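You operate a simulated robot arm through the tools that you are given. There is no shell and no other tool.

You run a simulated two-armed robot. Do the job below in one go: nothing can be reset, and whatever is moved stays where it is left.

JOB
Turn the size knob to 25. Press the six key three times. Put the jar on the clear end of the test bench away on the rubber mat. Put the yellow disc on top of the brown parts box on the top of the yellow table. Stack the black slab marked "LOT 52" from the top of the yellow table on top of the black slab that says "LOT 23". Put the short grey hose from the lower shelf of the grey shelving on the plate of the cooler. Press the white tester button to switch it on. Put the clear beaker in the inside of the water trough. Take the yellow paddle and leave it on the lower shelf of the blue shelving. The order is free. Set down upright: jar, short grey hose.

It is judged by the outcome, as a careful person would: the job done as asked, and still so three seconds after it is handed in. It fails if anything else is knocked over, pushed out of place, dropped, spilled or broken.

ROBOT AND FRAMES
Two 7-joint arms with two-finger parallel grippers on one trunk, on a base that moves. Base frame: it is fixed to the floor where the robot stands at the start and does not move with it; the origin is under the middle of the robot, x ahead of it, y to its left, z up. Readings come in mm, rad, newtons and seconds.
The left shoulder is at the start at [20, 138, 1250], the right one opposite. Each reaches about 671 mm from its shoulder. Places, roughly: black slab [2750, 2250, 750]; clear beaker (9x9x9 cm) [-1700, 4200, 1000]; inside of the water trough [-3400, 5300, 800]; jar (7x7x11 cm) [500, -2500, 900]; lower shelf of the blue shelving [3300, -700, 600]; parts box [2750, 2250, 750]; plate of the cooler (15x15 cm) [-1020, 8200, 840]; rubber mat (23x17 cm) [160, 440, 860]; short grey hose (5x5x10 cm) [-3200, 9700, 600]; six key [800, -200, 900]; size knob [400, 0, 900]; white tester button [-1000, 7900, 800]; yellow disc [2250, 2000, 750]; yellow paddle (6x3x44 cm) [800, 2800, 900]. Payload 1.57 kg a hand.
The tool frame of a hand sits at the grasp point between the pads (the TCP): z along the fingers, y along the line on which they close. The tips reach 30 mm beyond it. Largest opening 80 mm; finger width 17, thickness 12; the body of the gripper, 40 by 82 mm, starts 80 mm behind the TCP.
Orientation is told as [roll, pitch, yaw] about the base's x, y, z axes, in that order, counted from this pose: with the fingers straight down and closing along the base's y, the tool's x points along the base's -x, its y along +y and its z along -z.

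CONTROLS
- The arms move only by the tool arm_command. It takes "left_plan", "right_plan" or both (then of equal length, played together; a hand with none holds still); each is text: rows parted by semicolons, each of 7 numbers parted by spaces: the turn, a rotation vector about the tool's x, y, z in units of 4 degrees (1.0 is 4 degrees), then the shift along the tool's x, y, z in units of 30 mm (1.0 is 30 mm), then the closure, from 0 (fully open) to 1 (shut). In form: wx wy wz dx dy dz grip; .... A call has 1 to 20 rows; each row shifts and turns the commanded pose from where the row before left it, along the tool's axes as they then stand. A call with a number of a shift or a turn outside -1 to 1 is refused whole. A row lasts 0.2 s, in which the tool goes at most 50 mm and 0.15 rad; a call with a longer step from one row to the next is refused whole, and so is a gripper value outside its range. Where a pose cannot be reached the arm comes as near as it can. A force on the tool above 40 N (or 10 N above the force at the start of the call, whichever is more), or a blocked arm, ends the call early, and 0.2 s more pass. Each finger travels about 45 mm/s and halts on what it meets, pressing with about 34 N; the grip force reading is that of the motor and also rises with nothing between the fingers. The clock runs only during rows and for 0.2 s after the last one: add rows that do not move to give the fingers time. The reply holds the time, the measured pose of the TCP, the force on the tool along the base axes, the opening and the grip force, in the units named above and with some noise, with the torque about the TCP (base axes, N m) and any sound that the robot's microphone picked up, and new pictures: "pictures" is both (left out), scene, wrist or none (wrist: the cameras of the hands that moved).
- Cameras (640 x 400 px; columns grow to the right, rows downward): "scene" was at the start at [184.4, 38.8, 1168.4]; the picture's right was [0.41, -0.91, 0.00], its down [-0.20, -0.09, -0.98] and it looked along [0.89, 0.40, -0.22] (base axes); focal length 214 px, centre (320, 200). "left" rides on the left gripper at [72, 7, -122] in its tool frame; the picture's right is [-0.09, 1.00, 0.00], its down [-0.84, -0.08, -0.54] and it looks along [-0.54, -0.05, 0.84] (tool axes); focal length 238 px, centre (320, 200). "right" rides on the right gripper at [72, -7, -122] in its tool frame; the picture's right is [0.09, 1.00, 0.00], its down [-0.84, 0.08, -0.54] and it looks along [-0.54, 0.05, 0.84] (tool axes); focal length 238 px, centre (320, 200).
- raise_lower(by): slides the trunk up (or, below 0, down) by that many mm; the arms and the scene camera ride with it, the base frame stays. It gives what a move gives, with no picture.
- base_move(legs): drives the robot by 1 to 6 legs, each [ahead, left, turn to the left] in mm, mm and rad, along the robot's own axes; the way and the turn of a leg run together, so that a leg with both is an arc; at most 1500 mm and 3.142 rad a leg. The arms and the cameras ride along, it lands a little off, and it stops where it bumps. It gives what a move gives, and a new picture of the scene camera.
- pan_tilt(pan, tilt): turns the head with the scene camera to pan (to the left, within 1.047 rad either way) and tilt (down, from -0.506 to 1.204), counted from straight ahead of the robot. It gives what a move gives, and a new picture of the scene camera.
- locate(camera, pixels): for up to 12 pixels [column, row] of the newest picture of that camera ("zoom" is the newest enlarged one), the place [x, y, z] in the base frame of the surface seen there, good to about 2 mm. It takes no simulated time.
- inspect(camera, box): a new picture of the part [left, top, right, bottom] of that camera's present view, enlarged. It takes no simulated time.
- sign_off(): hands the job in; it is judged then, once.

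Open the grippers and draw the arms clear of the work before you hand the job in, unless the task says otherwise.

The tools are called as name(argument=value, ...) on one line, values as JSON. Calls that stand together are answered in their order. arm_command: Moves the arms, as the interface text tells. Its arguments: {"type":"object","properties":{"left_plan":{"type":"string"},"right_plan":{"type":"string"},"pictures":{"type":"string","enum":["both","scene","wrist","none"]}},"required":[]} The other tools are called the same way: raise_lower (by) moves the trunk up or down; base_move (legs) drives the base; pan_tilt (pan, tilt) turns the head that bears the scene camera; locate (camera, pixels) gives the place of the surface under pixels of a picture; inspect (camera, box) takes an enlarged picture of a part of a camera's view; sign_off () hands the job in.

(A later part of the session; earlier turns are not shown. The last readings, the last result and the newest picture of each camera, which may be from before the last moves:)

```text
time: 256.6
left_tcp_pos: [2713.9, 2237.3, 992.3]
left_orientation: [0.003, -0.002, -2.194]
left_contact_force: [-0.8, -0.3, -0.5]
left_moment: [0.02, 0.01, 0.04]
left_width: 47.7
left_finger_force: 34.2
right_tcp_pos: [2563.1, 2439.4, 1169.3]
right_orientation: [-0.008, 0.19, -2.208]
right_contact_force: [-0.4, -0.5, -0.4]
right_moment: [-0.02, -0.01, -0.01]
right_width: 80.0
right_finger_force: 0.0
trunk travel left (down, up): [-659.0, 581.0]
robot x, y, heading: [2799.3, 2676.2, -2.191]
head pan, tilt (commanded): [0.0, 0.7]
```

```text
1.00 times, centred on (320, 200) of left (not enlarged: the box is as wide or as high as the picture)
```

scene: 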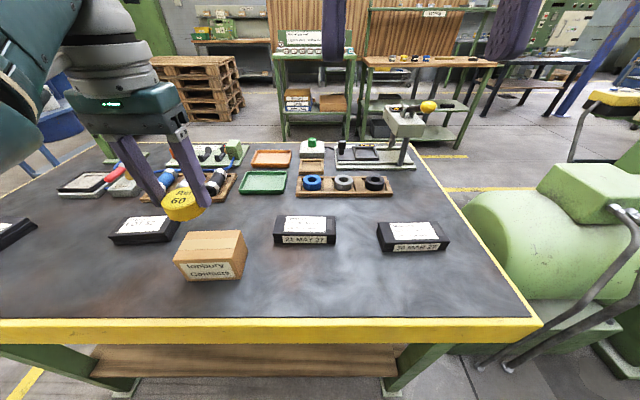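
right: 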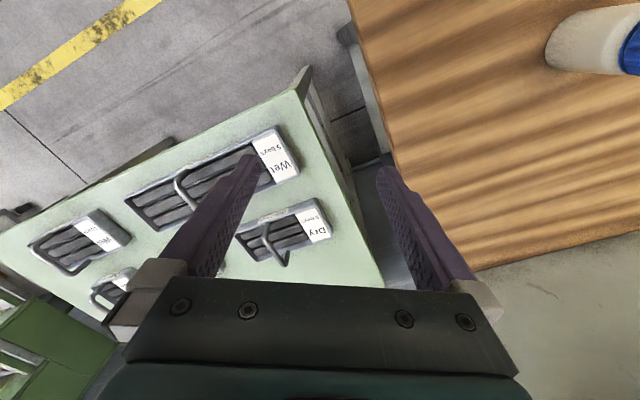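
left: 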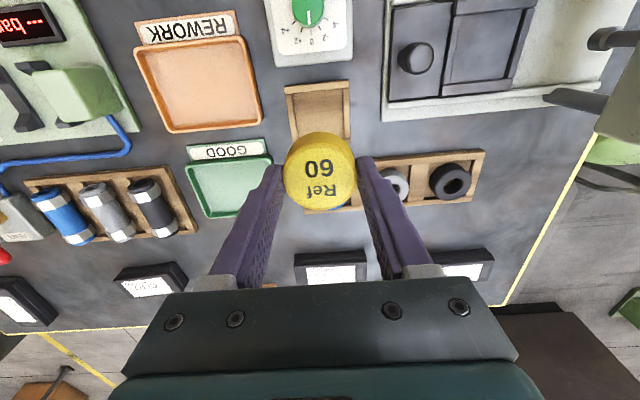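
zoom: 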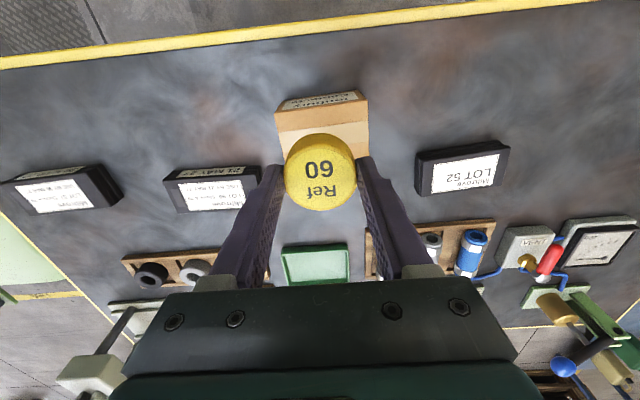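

I verify the box top's corners from this view.

locate(camera="scene", pixels=[[190, 234], [241, 233], [178, 262], [236, 259], [212, 246]])

```text
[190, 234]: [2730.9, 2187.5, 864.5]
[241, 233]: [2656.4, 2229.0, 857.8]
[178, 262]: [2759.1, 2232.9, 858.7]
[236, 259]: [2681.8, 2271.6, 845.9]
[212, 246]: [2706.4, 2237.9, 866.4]
```

I align over the box centre and lower the disc to about 5 mm above its top.

arm_command(left_plan="0 0 0 -0.2 0.02 0 1;0 0 0 0 0 0.67 1;0 0 0 0 0 0.67 1;0 0 0 0 0 0.67 1;0 0 0 0 0 0.6 1;0 0 0 0 0 0 1", pictures="both")

```text
time: 257.9
left_tcp_pos: [2710.8, 2232.3, 912.3]
left_orientation: [0.004, -0.001, -2.194]
left_contact_force: [-0.1, 0.2, -0.4]
left_moment: [-0.04, 0.0, -0.01]
left_width: 47.7
left_finger_force: 33.9
right_tcp_pos: [2565.4, 2439.3, 1170.7]
right_orientation: [-0.007, 0.191, -2.208]
right_contact_force: [0.4, -0.2, -0.6]
right_moment: [0.03, -0.02, 0.03]
right_width: 80.2
right_finger_force: 0.0
trunk travel left (down, up): [-659.0, 581.0]
robot x, y, heading: [2801.6, 2676.6, -2.191]
head pan, tilt (commanded): [0.0, 0.7]
```

scene: 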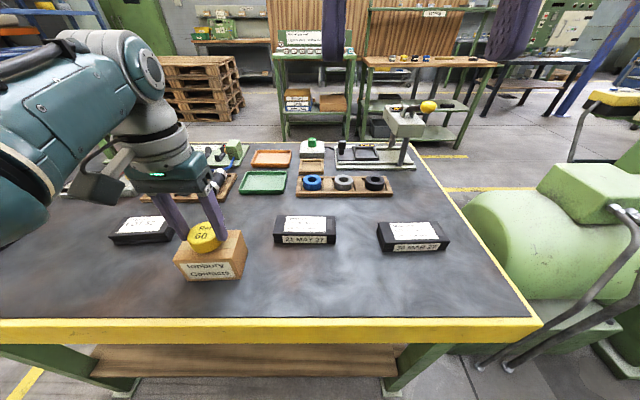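
left: 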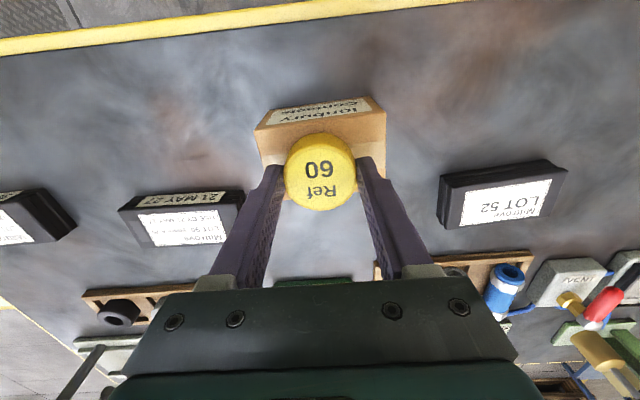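

I lower in small steps until the disc touches.

arm_command(left_plan="0 0 0 0 0 0.1 1;0 0 0 0 0 0.07 1;0 0 0 0 0 0 1", pictures="none")

```text
time: 258.8
left_tcp_pos: [2711.0, 2231.7, 908.6]
left_orientation: [0.002, -0.003, -2.194]
left_contact_force: [-0.6, 0.1, -0.7]
left_moment: [-0.03, 0.02, -0.02]
left_width: 47.2
left_finger_force: 34.2
right_tcp_pos: [2564.7, 2438.8, 1169.5]
right_orientation: [-0.007, 0.191, -2.205]
right_contact_force: [0.4, -0.1, 0.5]
right_moment: [-0.02, 0.01, 0.0]
right_width: 80.0
right_finger_force: 0.2
trunk travel left (down, up): [-659.0, 581.0]
robot x, y, heading: [2798.6, 2679.4, -2.195]
head pan, tilt (commanded): [0.0, 0.7]
```

arm_command(left_plan="0 0 0 0 0 0.06 1;0 0 0 0 0 0.04 1;0 0 0 0 0 0 1", pictures="none")

```text
time: 259.6
left_tcp_pos: [2712.1, 2232.4, 905.1]
left_orientation: [0.004, -0.001, -2.192]
left_contact_force: [0.2, 1.8, 5.3]
left_moment: [0.1, 0.01, 0.02]
left_width: 47.7
left_finger_force: 34.5
right_tcp_pos: [2564.6, 2440.0, 1170.8]
right_orientation: [-0.007, 0.191, -2.208]
right_contact_force: [0.3, 0.4, -0.6]
right_moment: [-0.03, -0.02, 0.02]
right_width: 80.0
right_finger_force: 0.0
trunk travel left (down, up): [-659.0, 581.0]
robot x, y, heading: [2798.0, 2675.3, -2.19]
head pan, tilt (commanded): [0.0, 0.7]
```

The disc rests on the box (5 N). I open and rise straight up.

arm_command(left_plan="0 0 0 0 0 0 0.5;0 0 0 0 0 0 0.3;0 0 0 0 0 0 0;0 0 0 0 0 0 0;0 0 0 0 0 0 0;0 0 0 0 0 -0.6 0;0 0 0 0 0 -0.9 0;0 0 0 0 0 -0.9 0;0 0 0 0 0 -0.9 0", pictures="both")

```text
time: 261.6
left_tcp_pos: [2708.3, 2233.9, 1003.6]
left_orientation: [0.004, 0.0, -2.193]
left_contact_force: [-0.6, 0.4, 0.6]
left_moment: [0.01, -0.01, 0.02]
left_width: 80.1
left_finger_force: 0.1
right_tcp_pos: [2564.0, 2439.5, 1170.8]
right_orientation: [-0.006, 0.19, -2.208]
right_contact_force: [0.3, -0.4, -0.7]
right_moment: [0.02, -0.01, -0.04]
right_width: 80.0
right_finger_force: 0.1
trunk travel left (down, up): [-659.0, 581.0]
robot x, y, heading: [2798.8, 2675.0, -2.19]
head pan, tilt (commanded): [0.0, 0.7]
```

scene: 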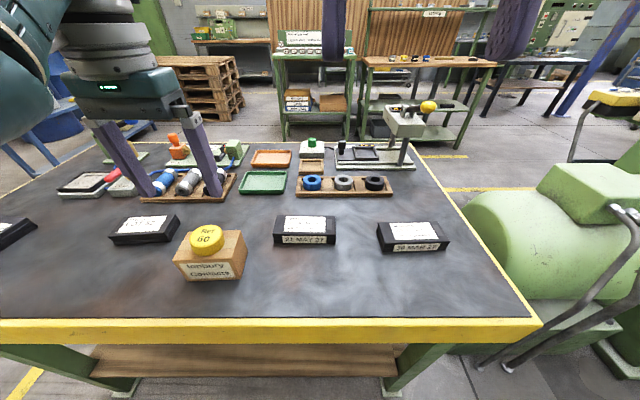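
left: 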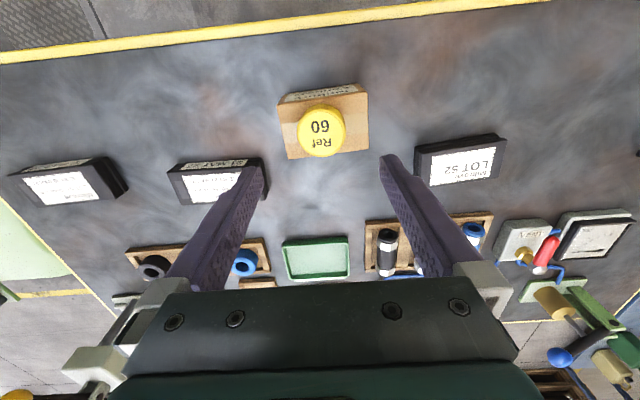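

The disc rests on the box. Now I measure the LOT 52 slab in the wrist view.

inspect(camera="left", box=[400, 120, 520, 205])

```text
4.71 times, centred on (460, 162) of left
```

zoom: 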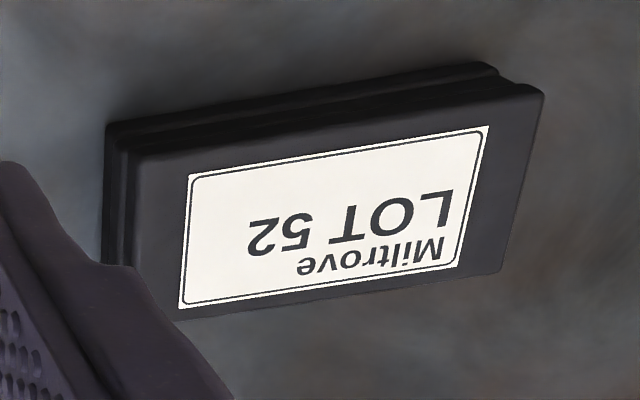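

locate(camera="zoom", pixels=[[150, 165], [535, 92], [500, 268], [185, 315], [330, 215], [115, 135], [490, 68], [320, 120], [110, 250], [300, 60], [560, 200]])

```text
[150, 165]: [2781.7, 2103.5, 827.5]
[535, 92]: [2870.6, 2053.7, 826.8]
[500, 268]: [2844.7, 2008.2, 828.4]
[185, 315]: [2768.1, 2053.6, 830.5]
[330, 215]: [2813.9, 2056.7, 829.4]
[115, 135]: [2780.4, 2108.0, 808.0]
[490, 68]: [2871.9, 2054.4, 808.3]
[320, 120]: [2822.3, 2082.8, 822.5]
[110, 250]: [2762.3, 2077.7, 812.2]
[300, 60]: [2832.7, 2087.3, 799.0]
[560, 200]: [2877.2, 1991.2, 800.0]
```

LOT 52: centre (2813.5,2056), about 103×54 mm, top 830, long side at −29° (across the robot). I drive so it comes under the left hand and turn the hand 84° clockwise to grip it across its short side.

base_move(legs=[[100, 190, 0]])

arm_command(left_plan="0 0 1 0 0 0 0;0 0 1 0 0 0 0;0 0 1 0 0 0 0;0 0 1 0 0 0 0;0 0 1 0 0 0 0;0 0 1 0 0 0 0;0 0 1 0 0 0 0;0 0 1 0 0 0 0;0 0 1 0 0 0 0;0 0 1 0 0 0 0;0 0 1 0 0 0 0;0 0 1 0 0 0 0;0 0 1 0 0 0 0;0 0 1 0 0 0 0;0 0 1 0 0 0 0;0 0 1 0 0 0 0;0 0 1 0 0 0 0;0 0 1 0 0 0 0;0 0 1 0 0 0 0;0 0 1 0 0 0 0", pictures="both")

```text
time: 263.2
left_tcp_pos: [2804.1, 2040.7, 1004.7]
left_orientation: [0.005, -0.002, -2.196]
left_contact_force: [-0.4, -0.7, -0.6]
left_moment: [0.02, -0.05, 0.01]
left_width: 79.9
left_finger_force: 0.1
right_tcp_pos: [2658.4, 2249.3, 1170.1]
right_orientation: [-0.007, 0.191, -2.211]
right_contact_force: [-0.3, -0.5, -0.7]
right_moment: [-0.03, 0.0, 0.01]
right_width: 80.1
right_finger_force: 0.1
trunk travel left (down, up): [-659.0, 581.0]
robot x, y, heading: [2895.4, 2488.1, -2.194]
head pan, tilt (commanded): [0.0, 0.7]
```

scene: 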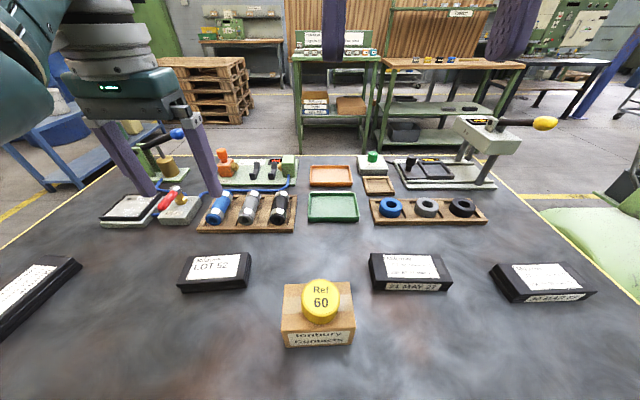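

```text
time: 267.4
left_tcp_pos: [2802.9, 2041.3, 1002.8]
left_orientation: [0.0, 0.005, 2.691]
left_contact_force: [0.5, -0.2, -0.5]
left_moment: [0.02, 0.02, 0.0]
left_width: 79.8
left_finger_force: 0.0
right_tcp_pos: [2658.6, 2248.6, 1169.7]
right_orientation: [-0.009, 0.19, -2.21]
right_contact_force: [0.5, 0.6, -0.3]
right_moment: [0.03, 0.0, 0.0]
right_width: 80.0
right_finger_force: 0.0
trunk travel left (down, up): [-659.0, 581.0]
robot x, y, heading: [2895.5, 2483.1, -2.191]
head pan, tilt (commanded): [0.0, 0.7]
```

scene: 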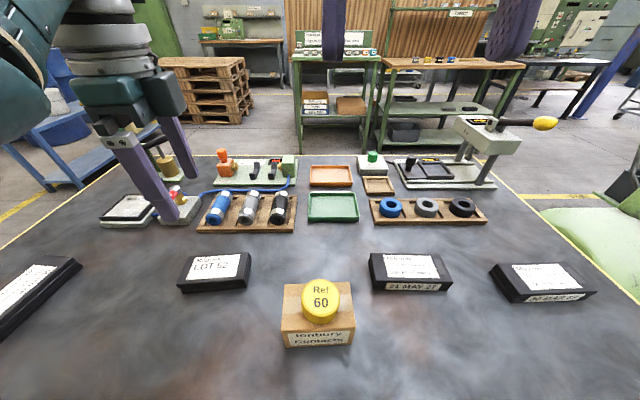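
left: 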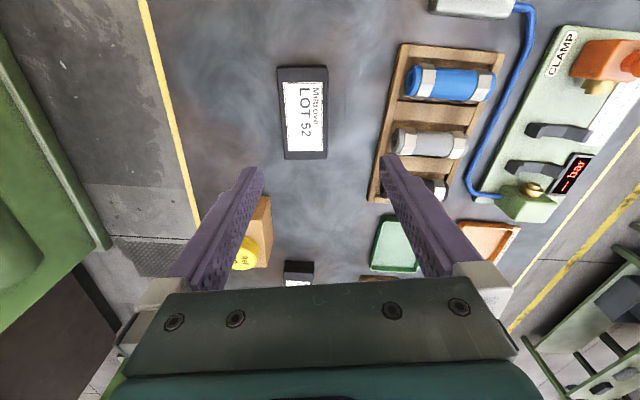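

The slab is now lengthwise in the wrist view at (303,112). I measure its corners again.

inspect(camera="left", box=[260, 55, 350, 170])

```text
3.48 times, centred on (305, 112) of left
```

zoom: 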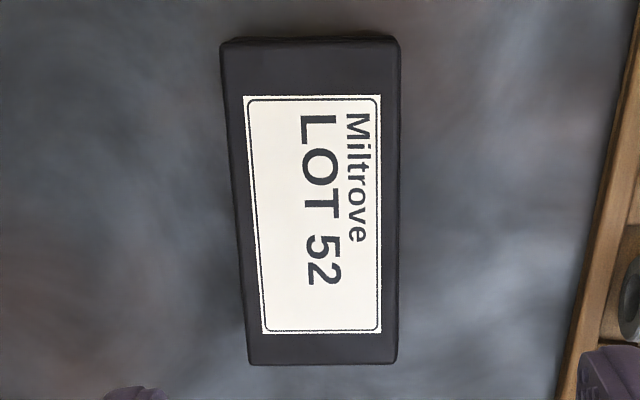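

locate(camera="zoom", pixels=[[226, 48], [394, 46], [393, 358], [252, 360], [315, 210], [240, 200], [392, 200], [318, 45], [322, 358]])

```text
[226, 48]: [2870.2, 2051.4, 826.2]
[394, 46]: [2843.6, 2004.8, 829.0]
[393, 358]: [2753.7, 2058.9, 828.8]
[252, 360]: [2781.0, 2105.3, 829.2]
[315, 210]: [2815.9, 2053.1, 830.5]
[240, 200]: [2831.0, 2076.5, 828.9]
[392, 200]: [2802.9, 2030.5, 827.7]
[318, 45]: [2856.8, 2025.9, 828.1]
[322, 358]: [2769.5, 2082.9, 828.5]
```

locate(camera="left", pixels=[[372, 190], [385, 120], [400, 50], [425, 80], [435, 140]])

arm_command(left_plan="0 0 0.65 0 0 0 0;0 0 0.65 0 0 0 0;0 0 0 0.026 -0.552 0 0;0 0 0 0 0 0.85 0;0 0 0 0 0 0.85 0;0 0 0 0 0 0.85 0;0 0 0 0 0 0.85 0;0 0 0 0 0 0.85 0;0 0 0 0 0 0 0", pictures="wrist")

```text
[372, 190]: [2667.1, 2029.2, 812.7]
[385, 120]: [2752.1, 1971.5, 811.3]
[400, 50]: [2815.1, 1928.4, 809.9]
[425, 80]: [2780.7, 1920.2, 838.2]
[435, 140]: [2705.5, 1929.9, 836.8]
```

```text
time: 269.4
left_tcp_pos: [2813.0, 2053.8, 876.2]
left_orientation: [0.001, 0.003, 2.601]
left_contact_force: [0.4, -1.1, -0.1]
left_moment: [-0.01, -0.03, 0.01]
left_width: 79.9
left_finger_force: 0.1
right_tcp_pos: [2657.5, 2248.3, 1170.2]
right_orientation: [-0.007, 0.192, -2.208]
right_contact_force: [0.0, 0.0, 0.9]
right_moment: [0.03, -0.02, 0.0]
right_width: 79.8
right_finger_force: 0.2
trunk travel left (down, up): [-659.0, 581.0]
robot x, y, heading: [2896.2, 2488.3, -2.196]
head pan, tilt (commanded): [0.0, 0.7]
```

left: 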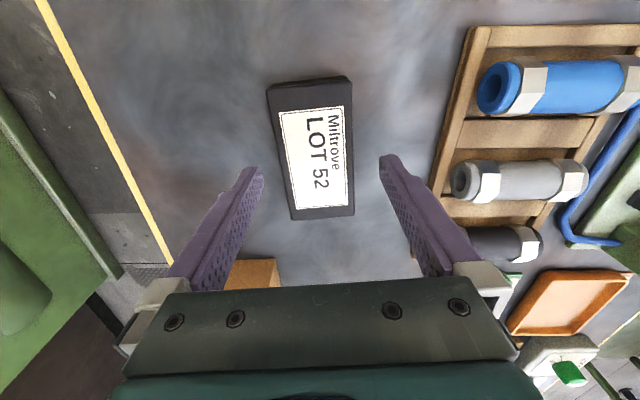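

Aligned and centred. I lower to z 832 (tips just above the table) and close on the slab.

arm_command(left_plan="0 0 0 0 0 0.75 0;0 0 0 0 0 0.7 0;0 0 0 0 0 0 0;0 0 0 0 0 0 1;0 0 0 0 0 0 1;0 0 0 0 0 0 1;0 0 0 0 0 0 1", pictures="wrist")

```text
time: 271.0
left_tcp_pos: [2813.8, 2054.7, 834.0]
left_orientation: [0.002, 0.002, 2.602]
left_contact_force: [-0.6, -1.0, -0.4]
left_moment: [0.0, -0.01, 0.02]
left_width: 57.5
left_finger_force: 33.8
right_tcp_pos: [2656.9, 2249.0, 1171.1]
right_orientation: [-0.005, 0.191, -2.209]
right_contact_force: [-0.1, -1.4, 0.0]
right_moment: [0.01, 0.02, 0.0]
right_width: 80.0
right_finger_force: 0.1
trunk travel left (down, up): [-659.0, 581.0]
robot x, y, heading: [2894.6, 2483.2, -2.195]
head pan, tilt (commanded): [0.0, 0.7]
```

left: 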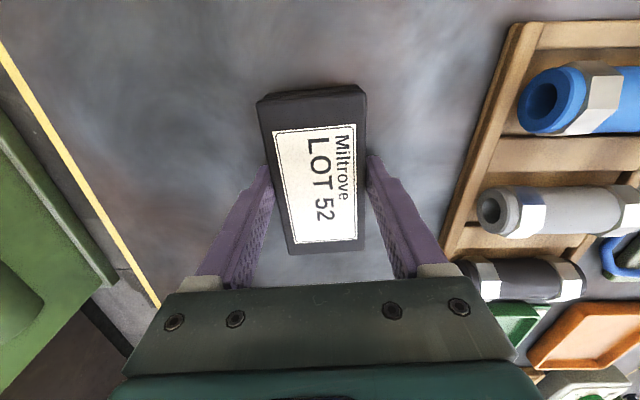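

Gripped at 57.5 mm. I lift it 120 mm and look at what comes up.

arm_command(left_plan="0 0 0 0 0 -0.3 1;0 0 0 0 0 -0.7 1;0 0 0 0 0 -0.9 1;0 0 0 0 0 -0.9 1;0 0 0 0 0 -0.9 1;0 0 0 0 0 -0.3 1;0 0 0 0 0 0 1", pictures="both")

```text
time: 272.6
left_tcp_pos: [2811.2, 2055.3, 952.7]
left_orientation: [0.001, 0.004, 2.603]
left_contact_force: [0.0, 0.0, -2.2]
left_moment: [0.01, 0.0, 0.03]
left_width: 57.4
left_finger_force: 34.2
right_tcp_pos: [2658.4, 2247.8, 1169.3]
right_orientation: [-0.006, 0.188, -2.21]
right_contact_force: [-0.6, -0.1, -0.2]
right_moment: [0.01, 0.0, 0.05]
right_width: 80.2
right_finger_force: 0.1
trunk travel left (down, up): [-659.0, 581.0]
robot x, y, heading: [2894.5, 2487.5, -2.193]
head pan, tilt (commanded): [0.0, 0.7]
```

scene: 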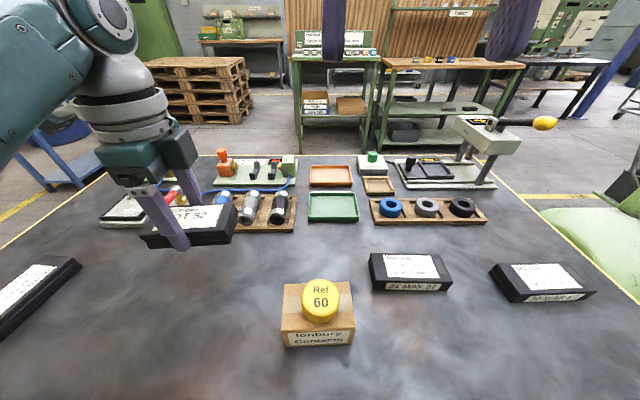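
left: 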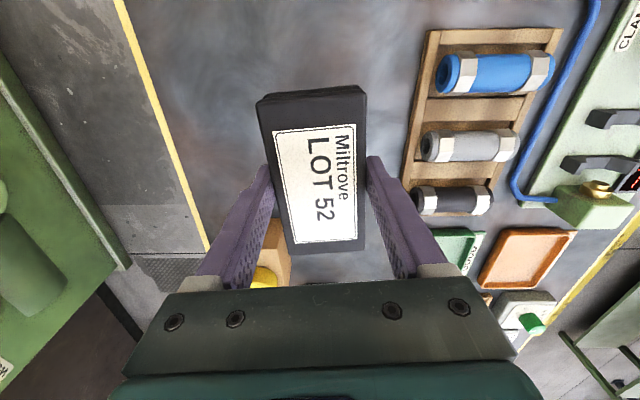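

The whole slab came up. I slide the base left toward LOT 23, keeping the slab high, and turn the head to view it.

base_move(legs=[[-40, 250, 0]])

pan_tilt(pan=0.45, tilt=0.85)

```text
time: 274.5
left_tcp_pos: [3041.8, 1940.5, 951.9]
left_orientation: [0.002, 0.003, 2.601]
left_contact_force: [0.7, 0.0, -3.0]
left_moment: [-0.03, 0.0, 0.0]
left_width: 57.6
left_finger_force: 34.0
right_tcp_pos: [2886.4, 2132.9, 1169.7]
right_orientation: [-0.007, 0.191, -2.21]
right_contact_force: [0.2, -0.2, -0.5]
right_moment: [0.0, 0.02, 0.01]
right_width: 79.6
right_finger_force: 0.1
trunk travel left (down, up): [-659.0, 581.0]
robot x, y, heading: [3121.7, 2373.0, -2.193]
head pan, tilt (commanded): [0.0, 0.7]
```

scene: 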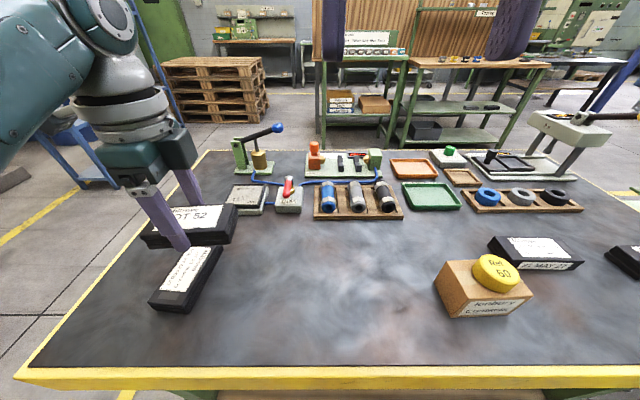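

```text
time: 275.4
left_tcp_pos: [3040.9, 1941.1, 951.9]
left_orientation: [0.0, 0.004, 2.6]
left_contact_force: [-0.3, 1.3, -2.4]
left_moment: [-0.01, 0.0, 0.0]
left_width: 57.6
left_finger_force: 34.2
right_tcp_pos: [2887.3, 2133.0, 1169.7]
right_orientation: [-0.007, 0.19, -2.209]
right_contact_force: [-0.7, -0.6, 0.4]
right_moment: [-0.03, 0.01, 0.01]
right_width: 80.1
right_finger_force: 0.1
trunk travel left (down, up): [-659.0, 581.0]
robot x, y, heading: [3122.8, 2370.0, -2.194]
head pan, tilt (commanded): [0.45, 0.85]
```

scene: 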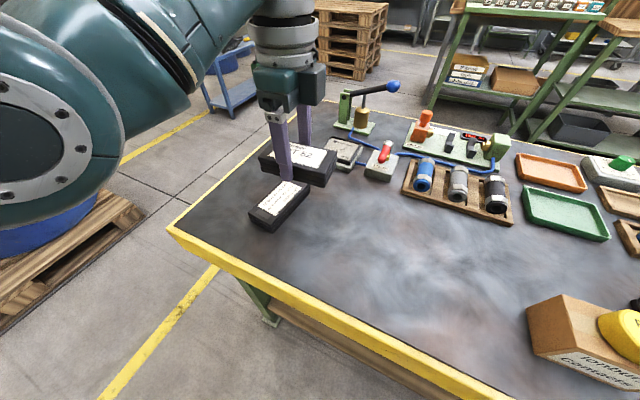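

LOT 23 is visible at (278,205) just below the carried slab. I enlarge it and locate its top corners.

inspect(camera="scene", box=[230, 140, 350, 250])

inspect(camera="left", box=[0, 0, 640, 400])

```text
3.64 times, centred on (290, 195) of scene
```

zoom: 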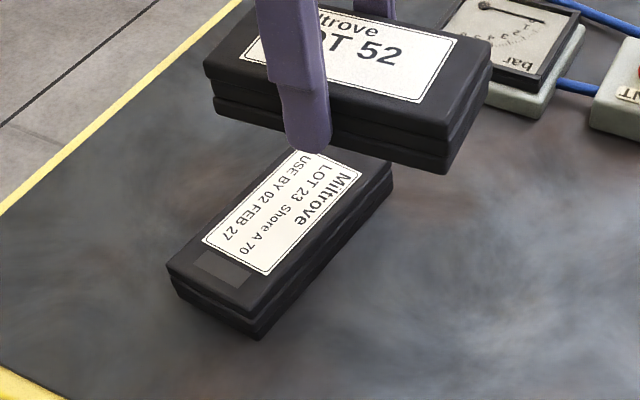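

```text
1.00 times, centred on (320, 200) of left (not enlarged: the box is as wide or as high as the picture)
```

zoom: 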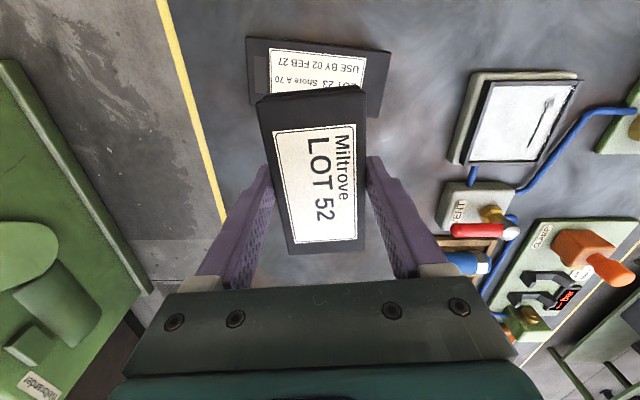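

locate(camera="zoom", pixels=[[249, 42], [388, 54], [377, 112], [253, 98], [320, 70], [300, 42], [350, 48], [385, 80]])

```text
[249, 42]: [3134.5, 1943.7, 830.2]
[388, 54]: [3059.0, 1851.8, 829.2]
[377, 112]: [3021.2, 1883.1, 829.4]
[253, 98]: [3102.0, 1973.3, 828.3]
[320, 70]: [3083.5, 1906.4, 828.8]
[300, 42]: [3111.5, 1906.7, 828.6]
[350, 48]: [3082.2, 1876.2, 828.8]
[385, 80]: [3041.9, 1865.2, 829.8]
```

inspect(camera="left", box=[235, 25, 400, 128])

```text
3.88 times, centred on (318, 76) of left
```

zoom: 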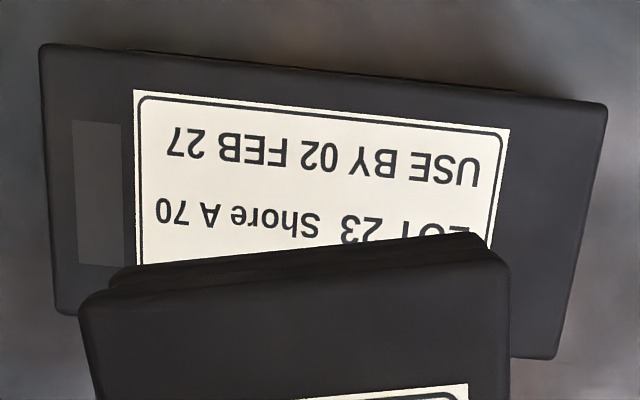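

locate(camera="zoom", pixels=[[44, 50], [602, 108], [553, 354], [60, 308], [300, 85], [580, 230], [52, 180], [530, 350], [450, 95], [150, 65]])

```text
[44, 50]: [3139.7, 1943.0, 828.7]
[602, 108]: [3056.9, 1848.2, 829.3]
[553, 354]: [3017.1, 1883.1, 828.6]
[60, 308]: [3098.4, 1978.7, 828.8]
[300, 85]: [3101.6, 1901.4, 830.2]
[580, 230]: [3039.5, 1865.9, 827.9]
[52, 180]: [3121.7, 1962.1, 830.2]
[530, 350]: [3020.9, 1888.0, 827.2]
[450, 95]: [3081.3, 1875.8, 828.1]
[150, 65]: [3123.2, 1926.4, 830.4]
```

LOT 23: centre (3078,1913), long axis at 49°, top 829. I turn the carried slab 80° counter-clockwise to match.

arm_command(left_plan="0 0 -1 0 0 0 1;0 0 -1 0 0 0 1;0 0 -1 0 0 0 1;0 0 -1 0 0 0 1;0 0 -1 0 0 0 1;0 0 -1 0 0 0 1;0 0 -1 0 0 0 1;0 0 -1 0 0 0 1;0 0 -1 0 0 0 1;0 0 -1 0 0 0 1;0 0 -1 0 0 0 1;0 0 -1 0 0 0 1;0 0 -1 0 0 0 1;0 0 -1 0 0 0 1;0 0 -1 0 0 0 1;0 0 -1 0 0 0 1;0 0 -1 0 0 0 1;0 0 -1 0 0 0 1;0 0 -1 0 0 0 1;0 0 -1 0 0 0 1", pictures="both")

```text
time: 279.6
left_tcp_pos: [3040.3, 1940.4, 952.3]
left_orientation: [0.003, -0.002, -2.286]
left_contact_force: [0.2, 0.1, -2.7]
left_moment: [0.0, -0.01, -0.01]
left_width: 57.4
left_finger_force: 33.4
right_tcp_pos: [2887.3, 2132.9, 1170.4]
right_orientation: [-0.007, 0.192, -2.208]
right_contact_force: [0.1, 0.2, 0.3]
right_moment: [0.02, -0.02, 0.03]
right_width: 80.1
right_finger_force: 0.0
trunk travel left (down, up): [-659.0, 581.0]
robot x, y, heading: [3124.9, 2370.0, -2.191]
head pan, tilt (commanded): [0.45, 0.85]
```

scene: 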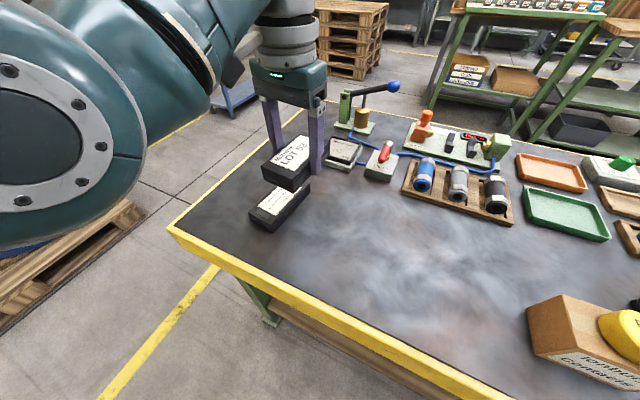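
left: 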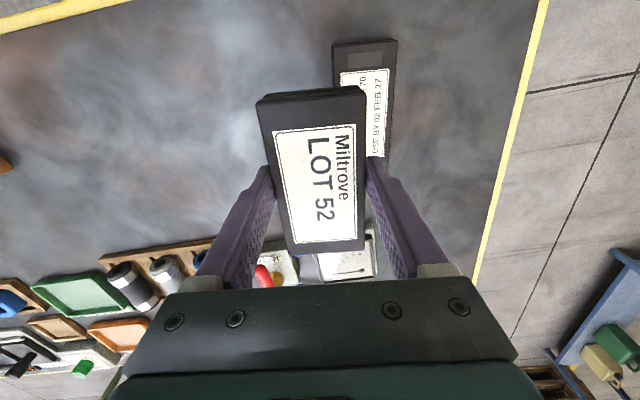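

inspect(camera="left", box=[310, 20, 420, 170])

```text
2.67 times, centred on (365, 95) of left
```

zoom: 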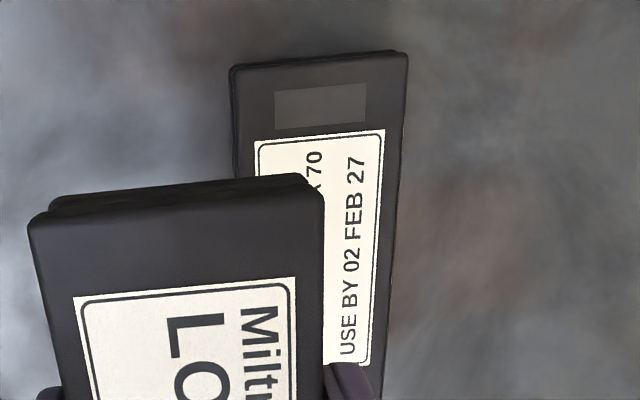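

locate(camera="zoom", pixels=[[238, 75], [402, 58], [378, 360], [395, 150], [387, 250], [320, 66], [240, 165]])

```text
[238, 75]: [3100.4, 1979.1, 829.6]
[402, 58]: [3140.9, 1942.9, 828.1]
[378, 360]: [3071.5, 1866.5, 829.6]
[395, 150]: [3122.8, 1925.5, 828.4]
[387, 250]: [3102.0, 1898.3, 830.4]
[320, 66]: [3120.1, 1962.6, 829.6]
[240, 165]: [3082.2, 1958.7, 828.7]
```

The angles match within a degree. I shift over LOT 23's centre and lower to about 10 mm above it.

arm_command(left_plan="0 0 0 0.075 0.773 0 1;0 0 0 0.075 0.773 0 1;0 0 0 0 0 0.85 1;0 0 0 0 0 0.85 1;0 0 0 0 0 0.85 1;0 0 0 0 0 0 1", pictures="both")

inspect(camera="scene", box=[220, 120, 350, 250])

```text
time: 281.0
left_tcp_pos: [3080.4, 1913.0, 875.4]
left_orientation: [0.002, -0.003, -2.284]
left_contact_force: [0.0, -0.5, -2.5]
left_moment: [0.01, 0.01, -0.01]
left_width: 57.4
left_finger_force: 34.3
right_tcp_pos: [2887.4, 2133.7, 1170.0]
right_orientation: [-0.007, 0.191, -2.21]
right_contact_force: [-0.7, 0.8, 0.0]
right_moment: [0.01, 0.02, 0.02]
right_width: 79.7
right_finger_force: 0.1
trunk travel left (down, up): [-659.0, 581.0]
robot x, y, heading: [3124.9, 2372.3, -2.194]
head pan, tilt (commanded): [0.45, 0.85]
```

scene: 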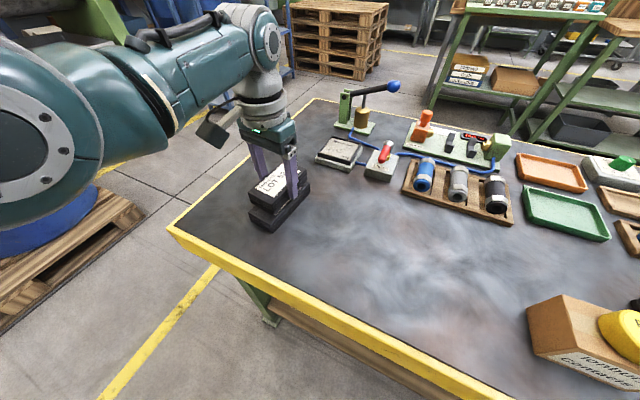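
left: 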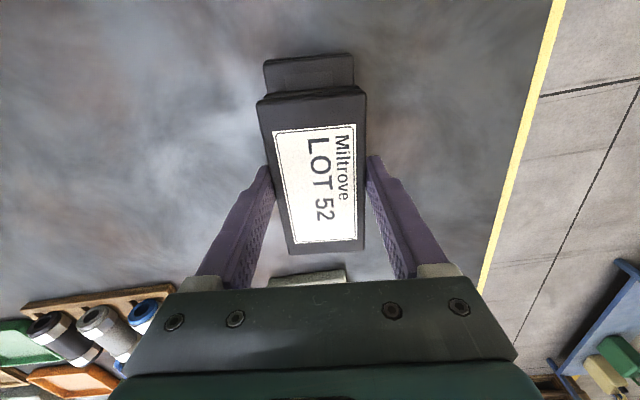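

```text
3.08 times, centred on (285, 185) of scene
```

zoom: 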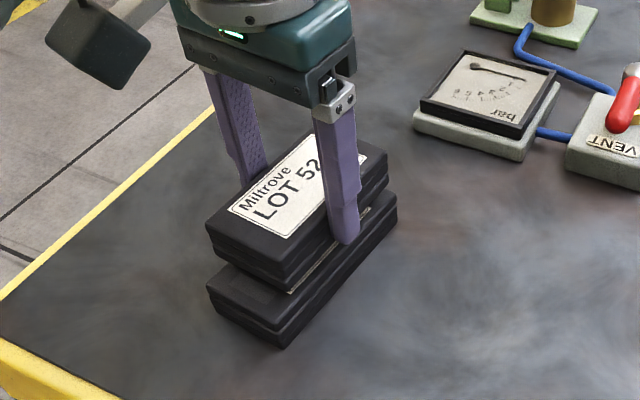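

Well aligned. I lower in small steps onto LOT 23.

arm_command(left_plan="0 0 0 0 0 0.2 1;0 0 0 0 0 0.08 1;0 0 0 0 0 0 1", pictures="none")

```text
time: 281.8
left_tcp_pos: [3078.6, 1912.1, 866.8]
left_orientation: [0.004, -0.002, -2.285]
left_contact_force: [0.6, 0.2, -2.9]
left_moment: [0.02, -0.02, 0.05]
left_width: 57.6
left_finger_force: 34.1
right_tcp_pos: [2886.3, 2132.3, 1170.9]
right_orientation: [-0.008, 0.19, -2.209]
right_contact_force: [-0.6, -0.5, 0.5]
right_moment: [0.01, -0.01, -0.04]
right_width: 79.8
right_finger_force: 0.1
trunk travel left (down, up): [-659.0, 581.0]
robot x, y, heading: [3125.4, 2371.8, -2.195]
head pan, tilt (commanded): [0.45, 0.85]
```

arm_command(left_plan="0 0 0 0 0 0.05 1;0 0 0 0 0 0.04 1;0 0 0 0 0 0 1", pictures="none")

```text
time: 282.6
left_tcp_pos: [3078.0, 1913.5, 866.2]
left_orientation: [0.002, -0.003, -2.286]
left_contact_force: [-1.2, -0.1, -2.0]
left_moment: [0.03, 0.02, -0.01]
left_width: 57.4
left_finger_force: 34.3
right_tcp_pos: [2886.2, 2133.0, 1171.1]
right_orientation: [-0.007, 0.19, -2.208]
right_contact_force: [-0.3, 0.2, 0.0]
right_moment: [0.03, 0.03, 0.05]
right_width: 79.9
right_finger_force: 0.0
trunk travel left (down, up): [-659.0, 581.0]
robot x, y, heading: [3122.3, 2374.5, -2.195]
head pan, tilt (commanded): [0.45, 0.85]
```

arm_command(left_plan="0 0 0 0 0 0.06 1;0 0 0 0 0 0.04 1;0 0 0 0 0 0 1", pictures="none")

```text
time: 283.4
left_tcp_pos: [3078.0, 1911.1, 863.0]
left_orientation: [0.004, -0.003, -2.286]
left_contact_force: [5.2, 12.4, 28.5]
left_moment: [0.39, 0.08, 0.0]
left_width: 57.8
left_finger_force: 34.1
right_tcp_pos: [2888.0, 2133.4, 1170.7]
right_orientation: [-0.007, 0.19, -2.208]
right_contact_force: [0.6, 0.0, -0.7]
right_moment: [0.0, -0.02, 0.0]
right_width: 80.0
right_finger_force: 0.0
trunk travel left (down, up): [-659.0, 581.0]
robot x, y, heading: [3124.5, 2368.8, -2.193]
head pan, tilt (commanded): [0.45, 0.85]
```

The slab is resting on LOT 23 (28 N). I ease off a little, open and rise.

arm_command(left_plan="0 0 0 0 0 -0.05 1;0 0 0 0 0 0 0.6;0 0 0 0 0 0 0.25;0 0 0 0 0 0 0;0 0 0 0 0 0 0;0 0 0 0 0 0 0;0 0 0 0 0 -0.5 0;0 0 0 0 0 -0.9 0;0 0 0 0 0 -0.9 0;0 0 0 0 0 -0.9 0", pictures="both")

inspect(camera="scene", box=[220, 120, 350, 250])

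```text
time: 285.6
left_tcp_pos: [3078.2, 1914.7, 959.8]
left_orientation: [0.002, -0.002, -2.287]
left_contact_force: [-0.2, 0.3, 0.7]
left_moment: [-0.02, -0.05, 0.01]
left_width: 79.7
left_finger_force: 0.0
right_tcp_pos: [2886.6, 2132.1, 1169.9]
right_orientation: [-0.008, 0.186, -2.21]
right_contact_force: [0.1, -0.3, -0.2]
right_moment: [0.01, -0.01, 0.0]
right_width: 79.7
right_finger_force: 0.0
trunk travel left (down, up): [-659.0, 581.0]
robot x, y, heading: [3123.7, 2366.7, -2.192]
head pan, tilt (commanded): [0.45, 0.85]
```

scene: 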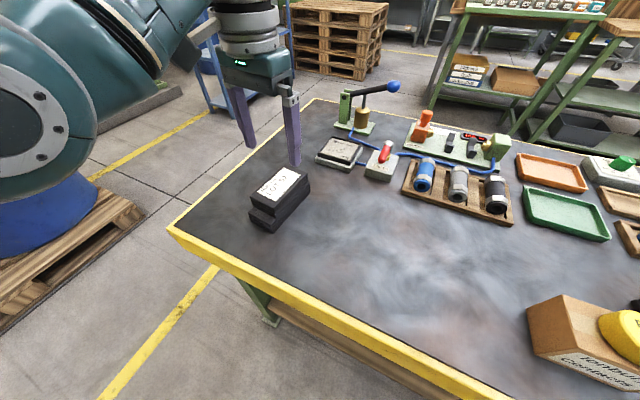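
left: 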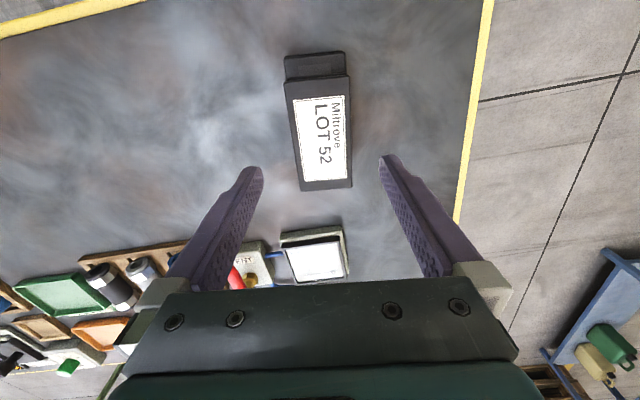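

```text
3.08 times, centred on (285, 185) of scene
```

zoom: 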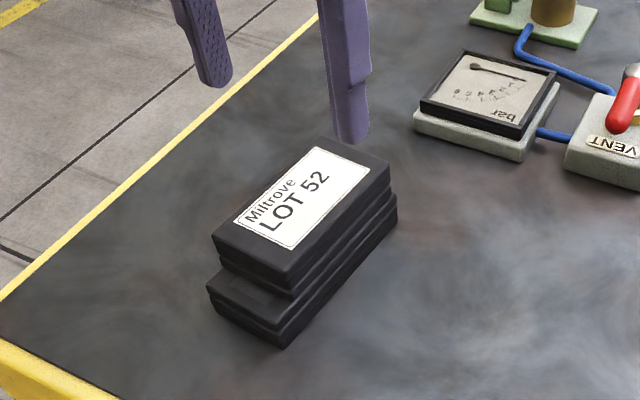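

LOT 52 sits on LOT 23. I check the overlap by locating both slabs' corners.

inspect(camera="left", box=[270, 40, 370, 200])

```text
2.50 times, centred on (320, 120) of left
```

zoom: 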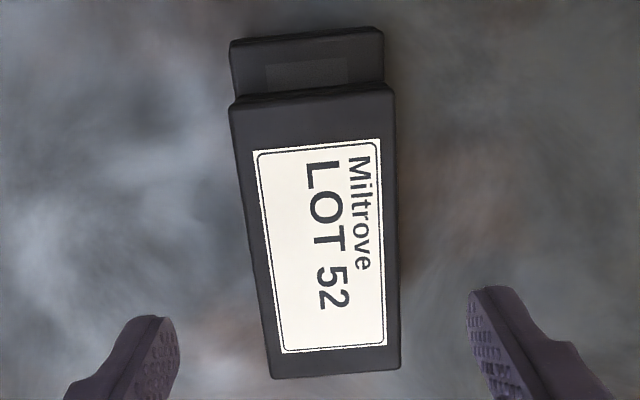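

locate(camera="zoom", pixels=[[235, 108], [390, 95], [396, 365], [275, 374], [235, 45], [380, 33], [308, 240], [300, 38]])

```text
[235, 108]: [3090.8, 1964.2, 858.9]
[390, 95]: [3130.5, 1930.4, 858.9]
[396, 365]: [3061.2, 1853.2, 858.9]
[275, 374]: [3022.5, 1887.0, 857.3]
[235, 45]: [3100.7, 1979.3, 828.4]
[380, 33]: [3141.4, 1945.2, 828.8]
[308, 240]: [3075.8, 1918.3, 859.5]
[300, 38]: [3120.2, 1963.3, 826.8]
```

The overlap is centred within 5 mm. The table work is done; I back off, turn to look along the aisle behind the table toward the other end of the hall.

base_move(legs=[[-220, 0, 0], [0, 0, -1.57]])

pan_tilt(pan=0.0, tilt=0.2)

```text
time: 291.1
left_tcp_pos: [2794.7, 2592.8, 958.8]
left_orientation: [0.004, -0.003, 2.426]
left_contact_force: [-0.5, 0.5, -1.0]
left_moment: [-0.02, 0.01, -0.02]
left_width: 80.4
left_finger_force: 0.0
right_tcp_pos: [3013.2, 2783.5, 1170.1]
right_orientation: [-0.008, 0.189, 2.502]
right_contact_force: [0.5, 0.5, 0.6]
right_moment: [-0.02, 0.0, -0.01]
right_width: 80.2
right_finger_force: 0.1
trunk travel left (down, up): [-659.0, 581.0]
robot x, y, heading: [3247.1, 2546.6, 2.515]
head pan, tilt (commanded): [0.45, 0.85]
```

scene: 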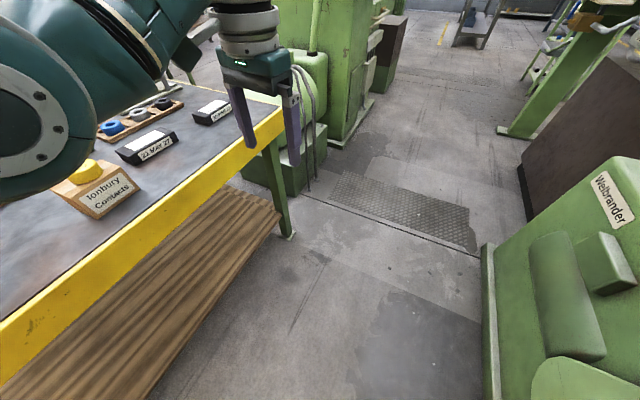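

```text
time: 292.1
left_tcp_pos: [2795.2, 2592.0, 959.0]
left_orientation: [0.003, -0.002, 2.426]
left_contact_force: [0.1, 0.3, -0.8]
left_moment: [0.0, 0.02, 0.03]
left_width: 80.2
left_finger_force: 0.1
right_tcp_pos: [3012.5, 2783.6, 1170.8]
right_orientation: [-0.008, 0.19, 2.505]
right_contact_force: [-0.4, -0.8, 0.6]
right_moment: [0.02, 0.02, -0.03]
right_width: 79.9
right_finger_force: 0.1
trunk travel left (down, up): [-659.0, 581.0]
robot x, y, heading: [3249.1, 2549.7, 2.519]
head pan, tilt (commanded): [0.0, 0.201]
```

scene: 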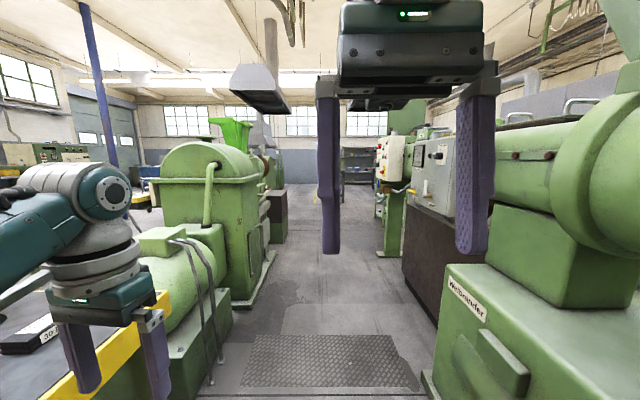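

A clear aisle runs between the two machines. I measure its width and length.

locate(camera="scene", pixels=[[210, 385], [240, 305], [275, 245], [425, 372], [402, 285], [380, 252], [318, 205], [345, 180], [290, 190], [360, 215], [200, 240], [440, 130]])

inspect(camera="scene", box=[230, 110, 430, 260])

```text
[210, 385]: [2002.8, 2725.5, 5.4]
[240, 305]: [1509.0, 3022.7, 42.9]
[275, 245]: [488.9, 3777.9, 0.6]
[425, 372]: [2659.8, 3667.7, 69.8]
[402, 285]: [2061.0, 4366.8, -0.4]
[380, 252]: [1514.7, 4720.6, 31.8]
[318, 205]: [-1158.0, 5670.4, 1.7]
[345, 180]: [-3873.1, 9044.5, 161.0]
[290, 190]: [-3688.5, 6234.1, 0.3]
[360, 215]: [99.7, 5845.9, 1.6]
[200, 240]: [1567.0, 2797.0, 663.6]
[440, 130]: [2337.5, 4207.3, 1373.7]
```

```text
2.67 times, centred on (330, 185) of scene
```

zoom: 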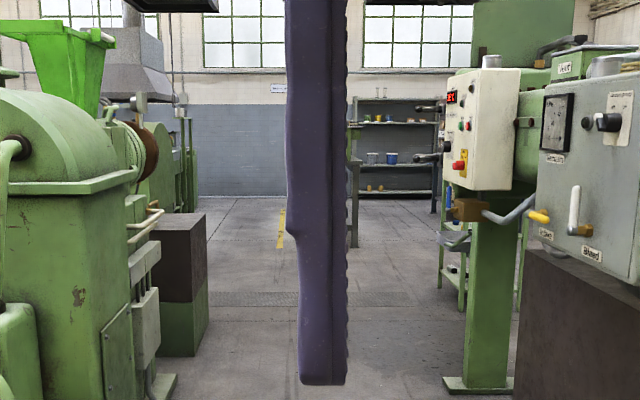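

The aisle is about 1.15 m wide and I stand at its middle. I drive along it in two legs.

base_move(legs=[[1400, 0, 0]])

base_move(legs=[[1400, 0, 0.005]])

```text
time: 299.1
left_tcp_pos: [1640.7, 3398.2, 958.6]
left_orientation: [0.004, -0.001, 2.445]
left_contact_force: [-0.6, 0.7, 1.2]
left_moment: [-0.01, 0.01, 0.03]
left_width: 79.9
left_finger_force: 0.1
right_tcp_pos: [1854.9, 3592.0, 1172.0]
right_orientation: [-0.007, 0.189, 2.522]
right_contact_force: [1.6, -0.2, -0.4]
right_moment: [0.02, 0.01, -0.02]
right_width: 80.1
right_finger_force: 0.0
trunk travel left (down, up): [-659.0, 581.0]
robot x, y, heading: [2095.7, 3364.0, 2.541]
head pan, tilt (commanded): [0.0, 0.201]
```

scene: 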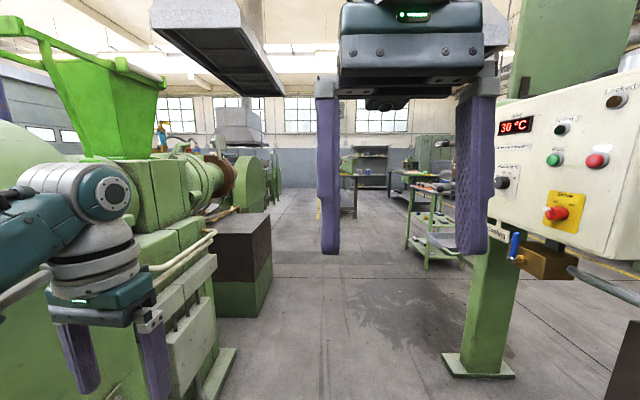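

```text
time: 306.1
left_tcp_pos: [503.0, 4191.5, 959.7]
left_orientation: [0.002, -0.001, 2.439]
left_contact_force: [0.6, -0.8, 0.3]
left_moment: [0.0, -0.03, -0.01]
left_width: 80.1
left_finger_force: 0.0
right_tcp_pos: [718.3, 4386.0, 1169.4]
right_orientation: [-0.006, 0.189, 2.516]
right_contact_force: [-0.5, 0.2, -0.9]
right_moment: [-0.05, 0.02, 0.01]
right_width: 80.0
right_finger_force: 0.0
trunk travel left (down, up): [-659.0, 581.0]
robot x, y, heading: [962.0, 4151.5, 2.53]
head pan, tilt (commanded): [0.0, 0.201]
```

scene: 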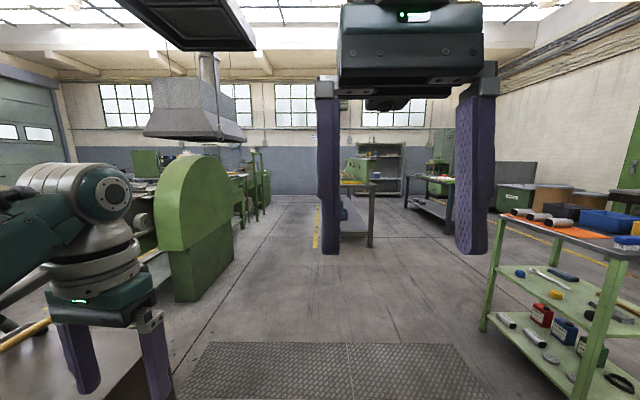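

Through the aisle. I look left toward the beaker's area.

pan_tilt(pan=0.45, tilt=0.15)

inspect(camera="scene", box=[180, 110, 480, 270])

```text
time: 306.9
left_tcp_pos: [503.8, 4191.9, 959.2]
left_orientation: [0.003, -0.002, 2.44]
left_contact_force: [0.0, -0.5, -0.2]
left_moment: [0.0, -0.02, 0.03]
left_width: 80.1
left_finger_force: 0.1
right_tcp_pos: [718.2, 4385.4, 1170.2]
right_orientation: [-0.007, 0.189, 2.517]
right_contact_force: [-0.1, 0.8, -0.3]
right_moment: [-0.02, -0.02, 0.01]
right_width: 80.2
right_finger_force: 0.1
trunk travel left (down, up): [-659.0, 581.0]
robot x, y, heading: [959.0, 4153.1, 2.528]
head pan, tilt (commanded): [0.45, 0.15]
```

scene: 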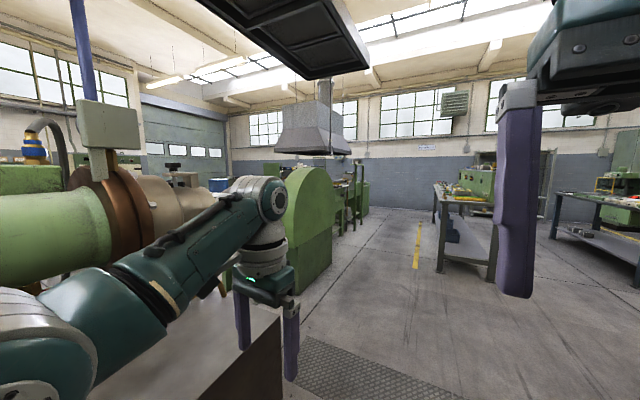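

```text
2.13 times, centred on (330, 190) of scene
```

zoom: 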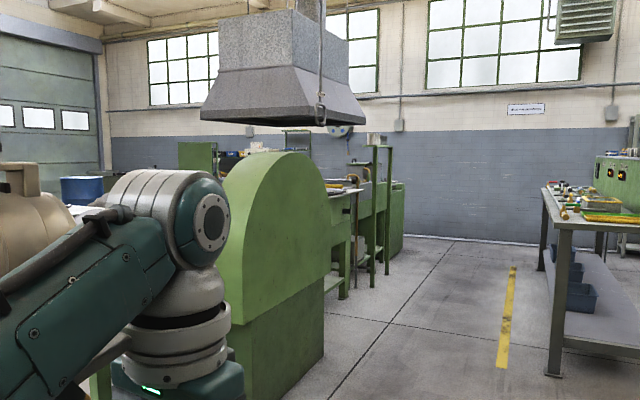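

I locate the machine line and the dark tables to map this area.

locate(camera="scene", pixels=[[325, 270], [290, 290], [300, 190], [340, 232], [355, 215], [362, 175], [440, 275], [490, 285], [435, 185], [490, 200], [365, 205], [330, 185]])

```text
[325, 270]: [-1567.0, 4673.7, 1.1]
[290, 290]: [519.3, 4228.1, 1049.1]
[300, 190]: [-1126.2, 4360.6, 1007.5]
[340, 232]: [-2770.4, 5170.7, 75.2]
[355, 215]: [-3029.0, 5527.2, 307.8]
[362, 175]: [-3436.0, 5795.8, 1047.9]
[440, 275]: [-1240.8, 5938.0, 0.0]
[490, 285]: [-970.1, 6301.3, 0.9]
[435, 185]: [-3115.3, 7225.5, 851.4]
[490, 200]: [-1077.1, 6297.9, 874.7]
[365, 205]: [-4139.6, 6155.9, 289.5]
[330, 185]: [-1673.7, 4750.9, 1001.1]
```

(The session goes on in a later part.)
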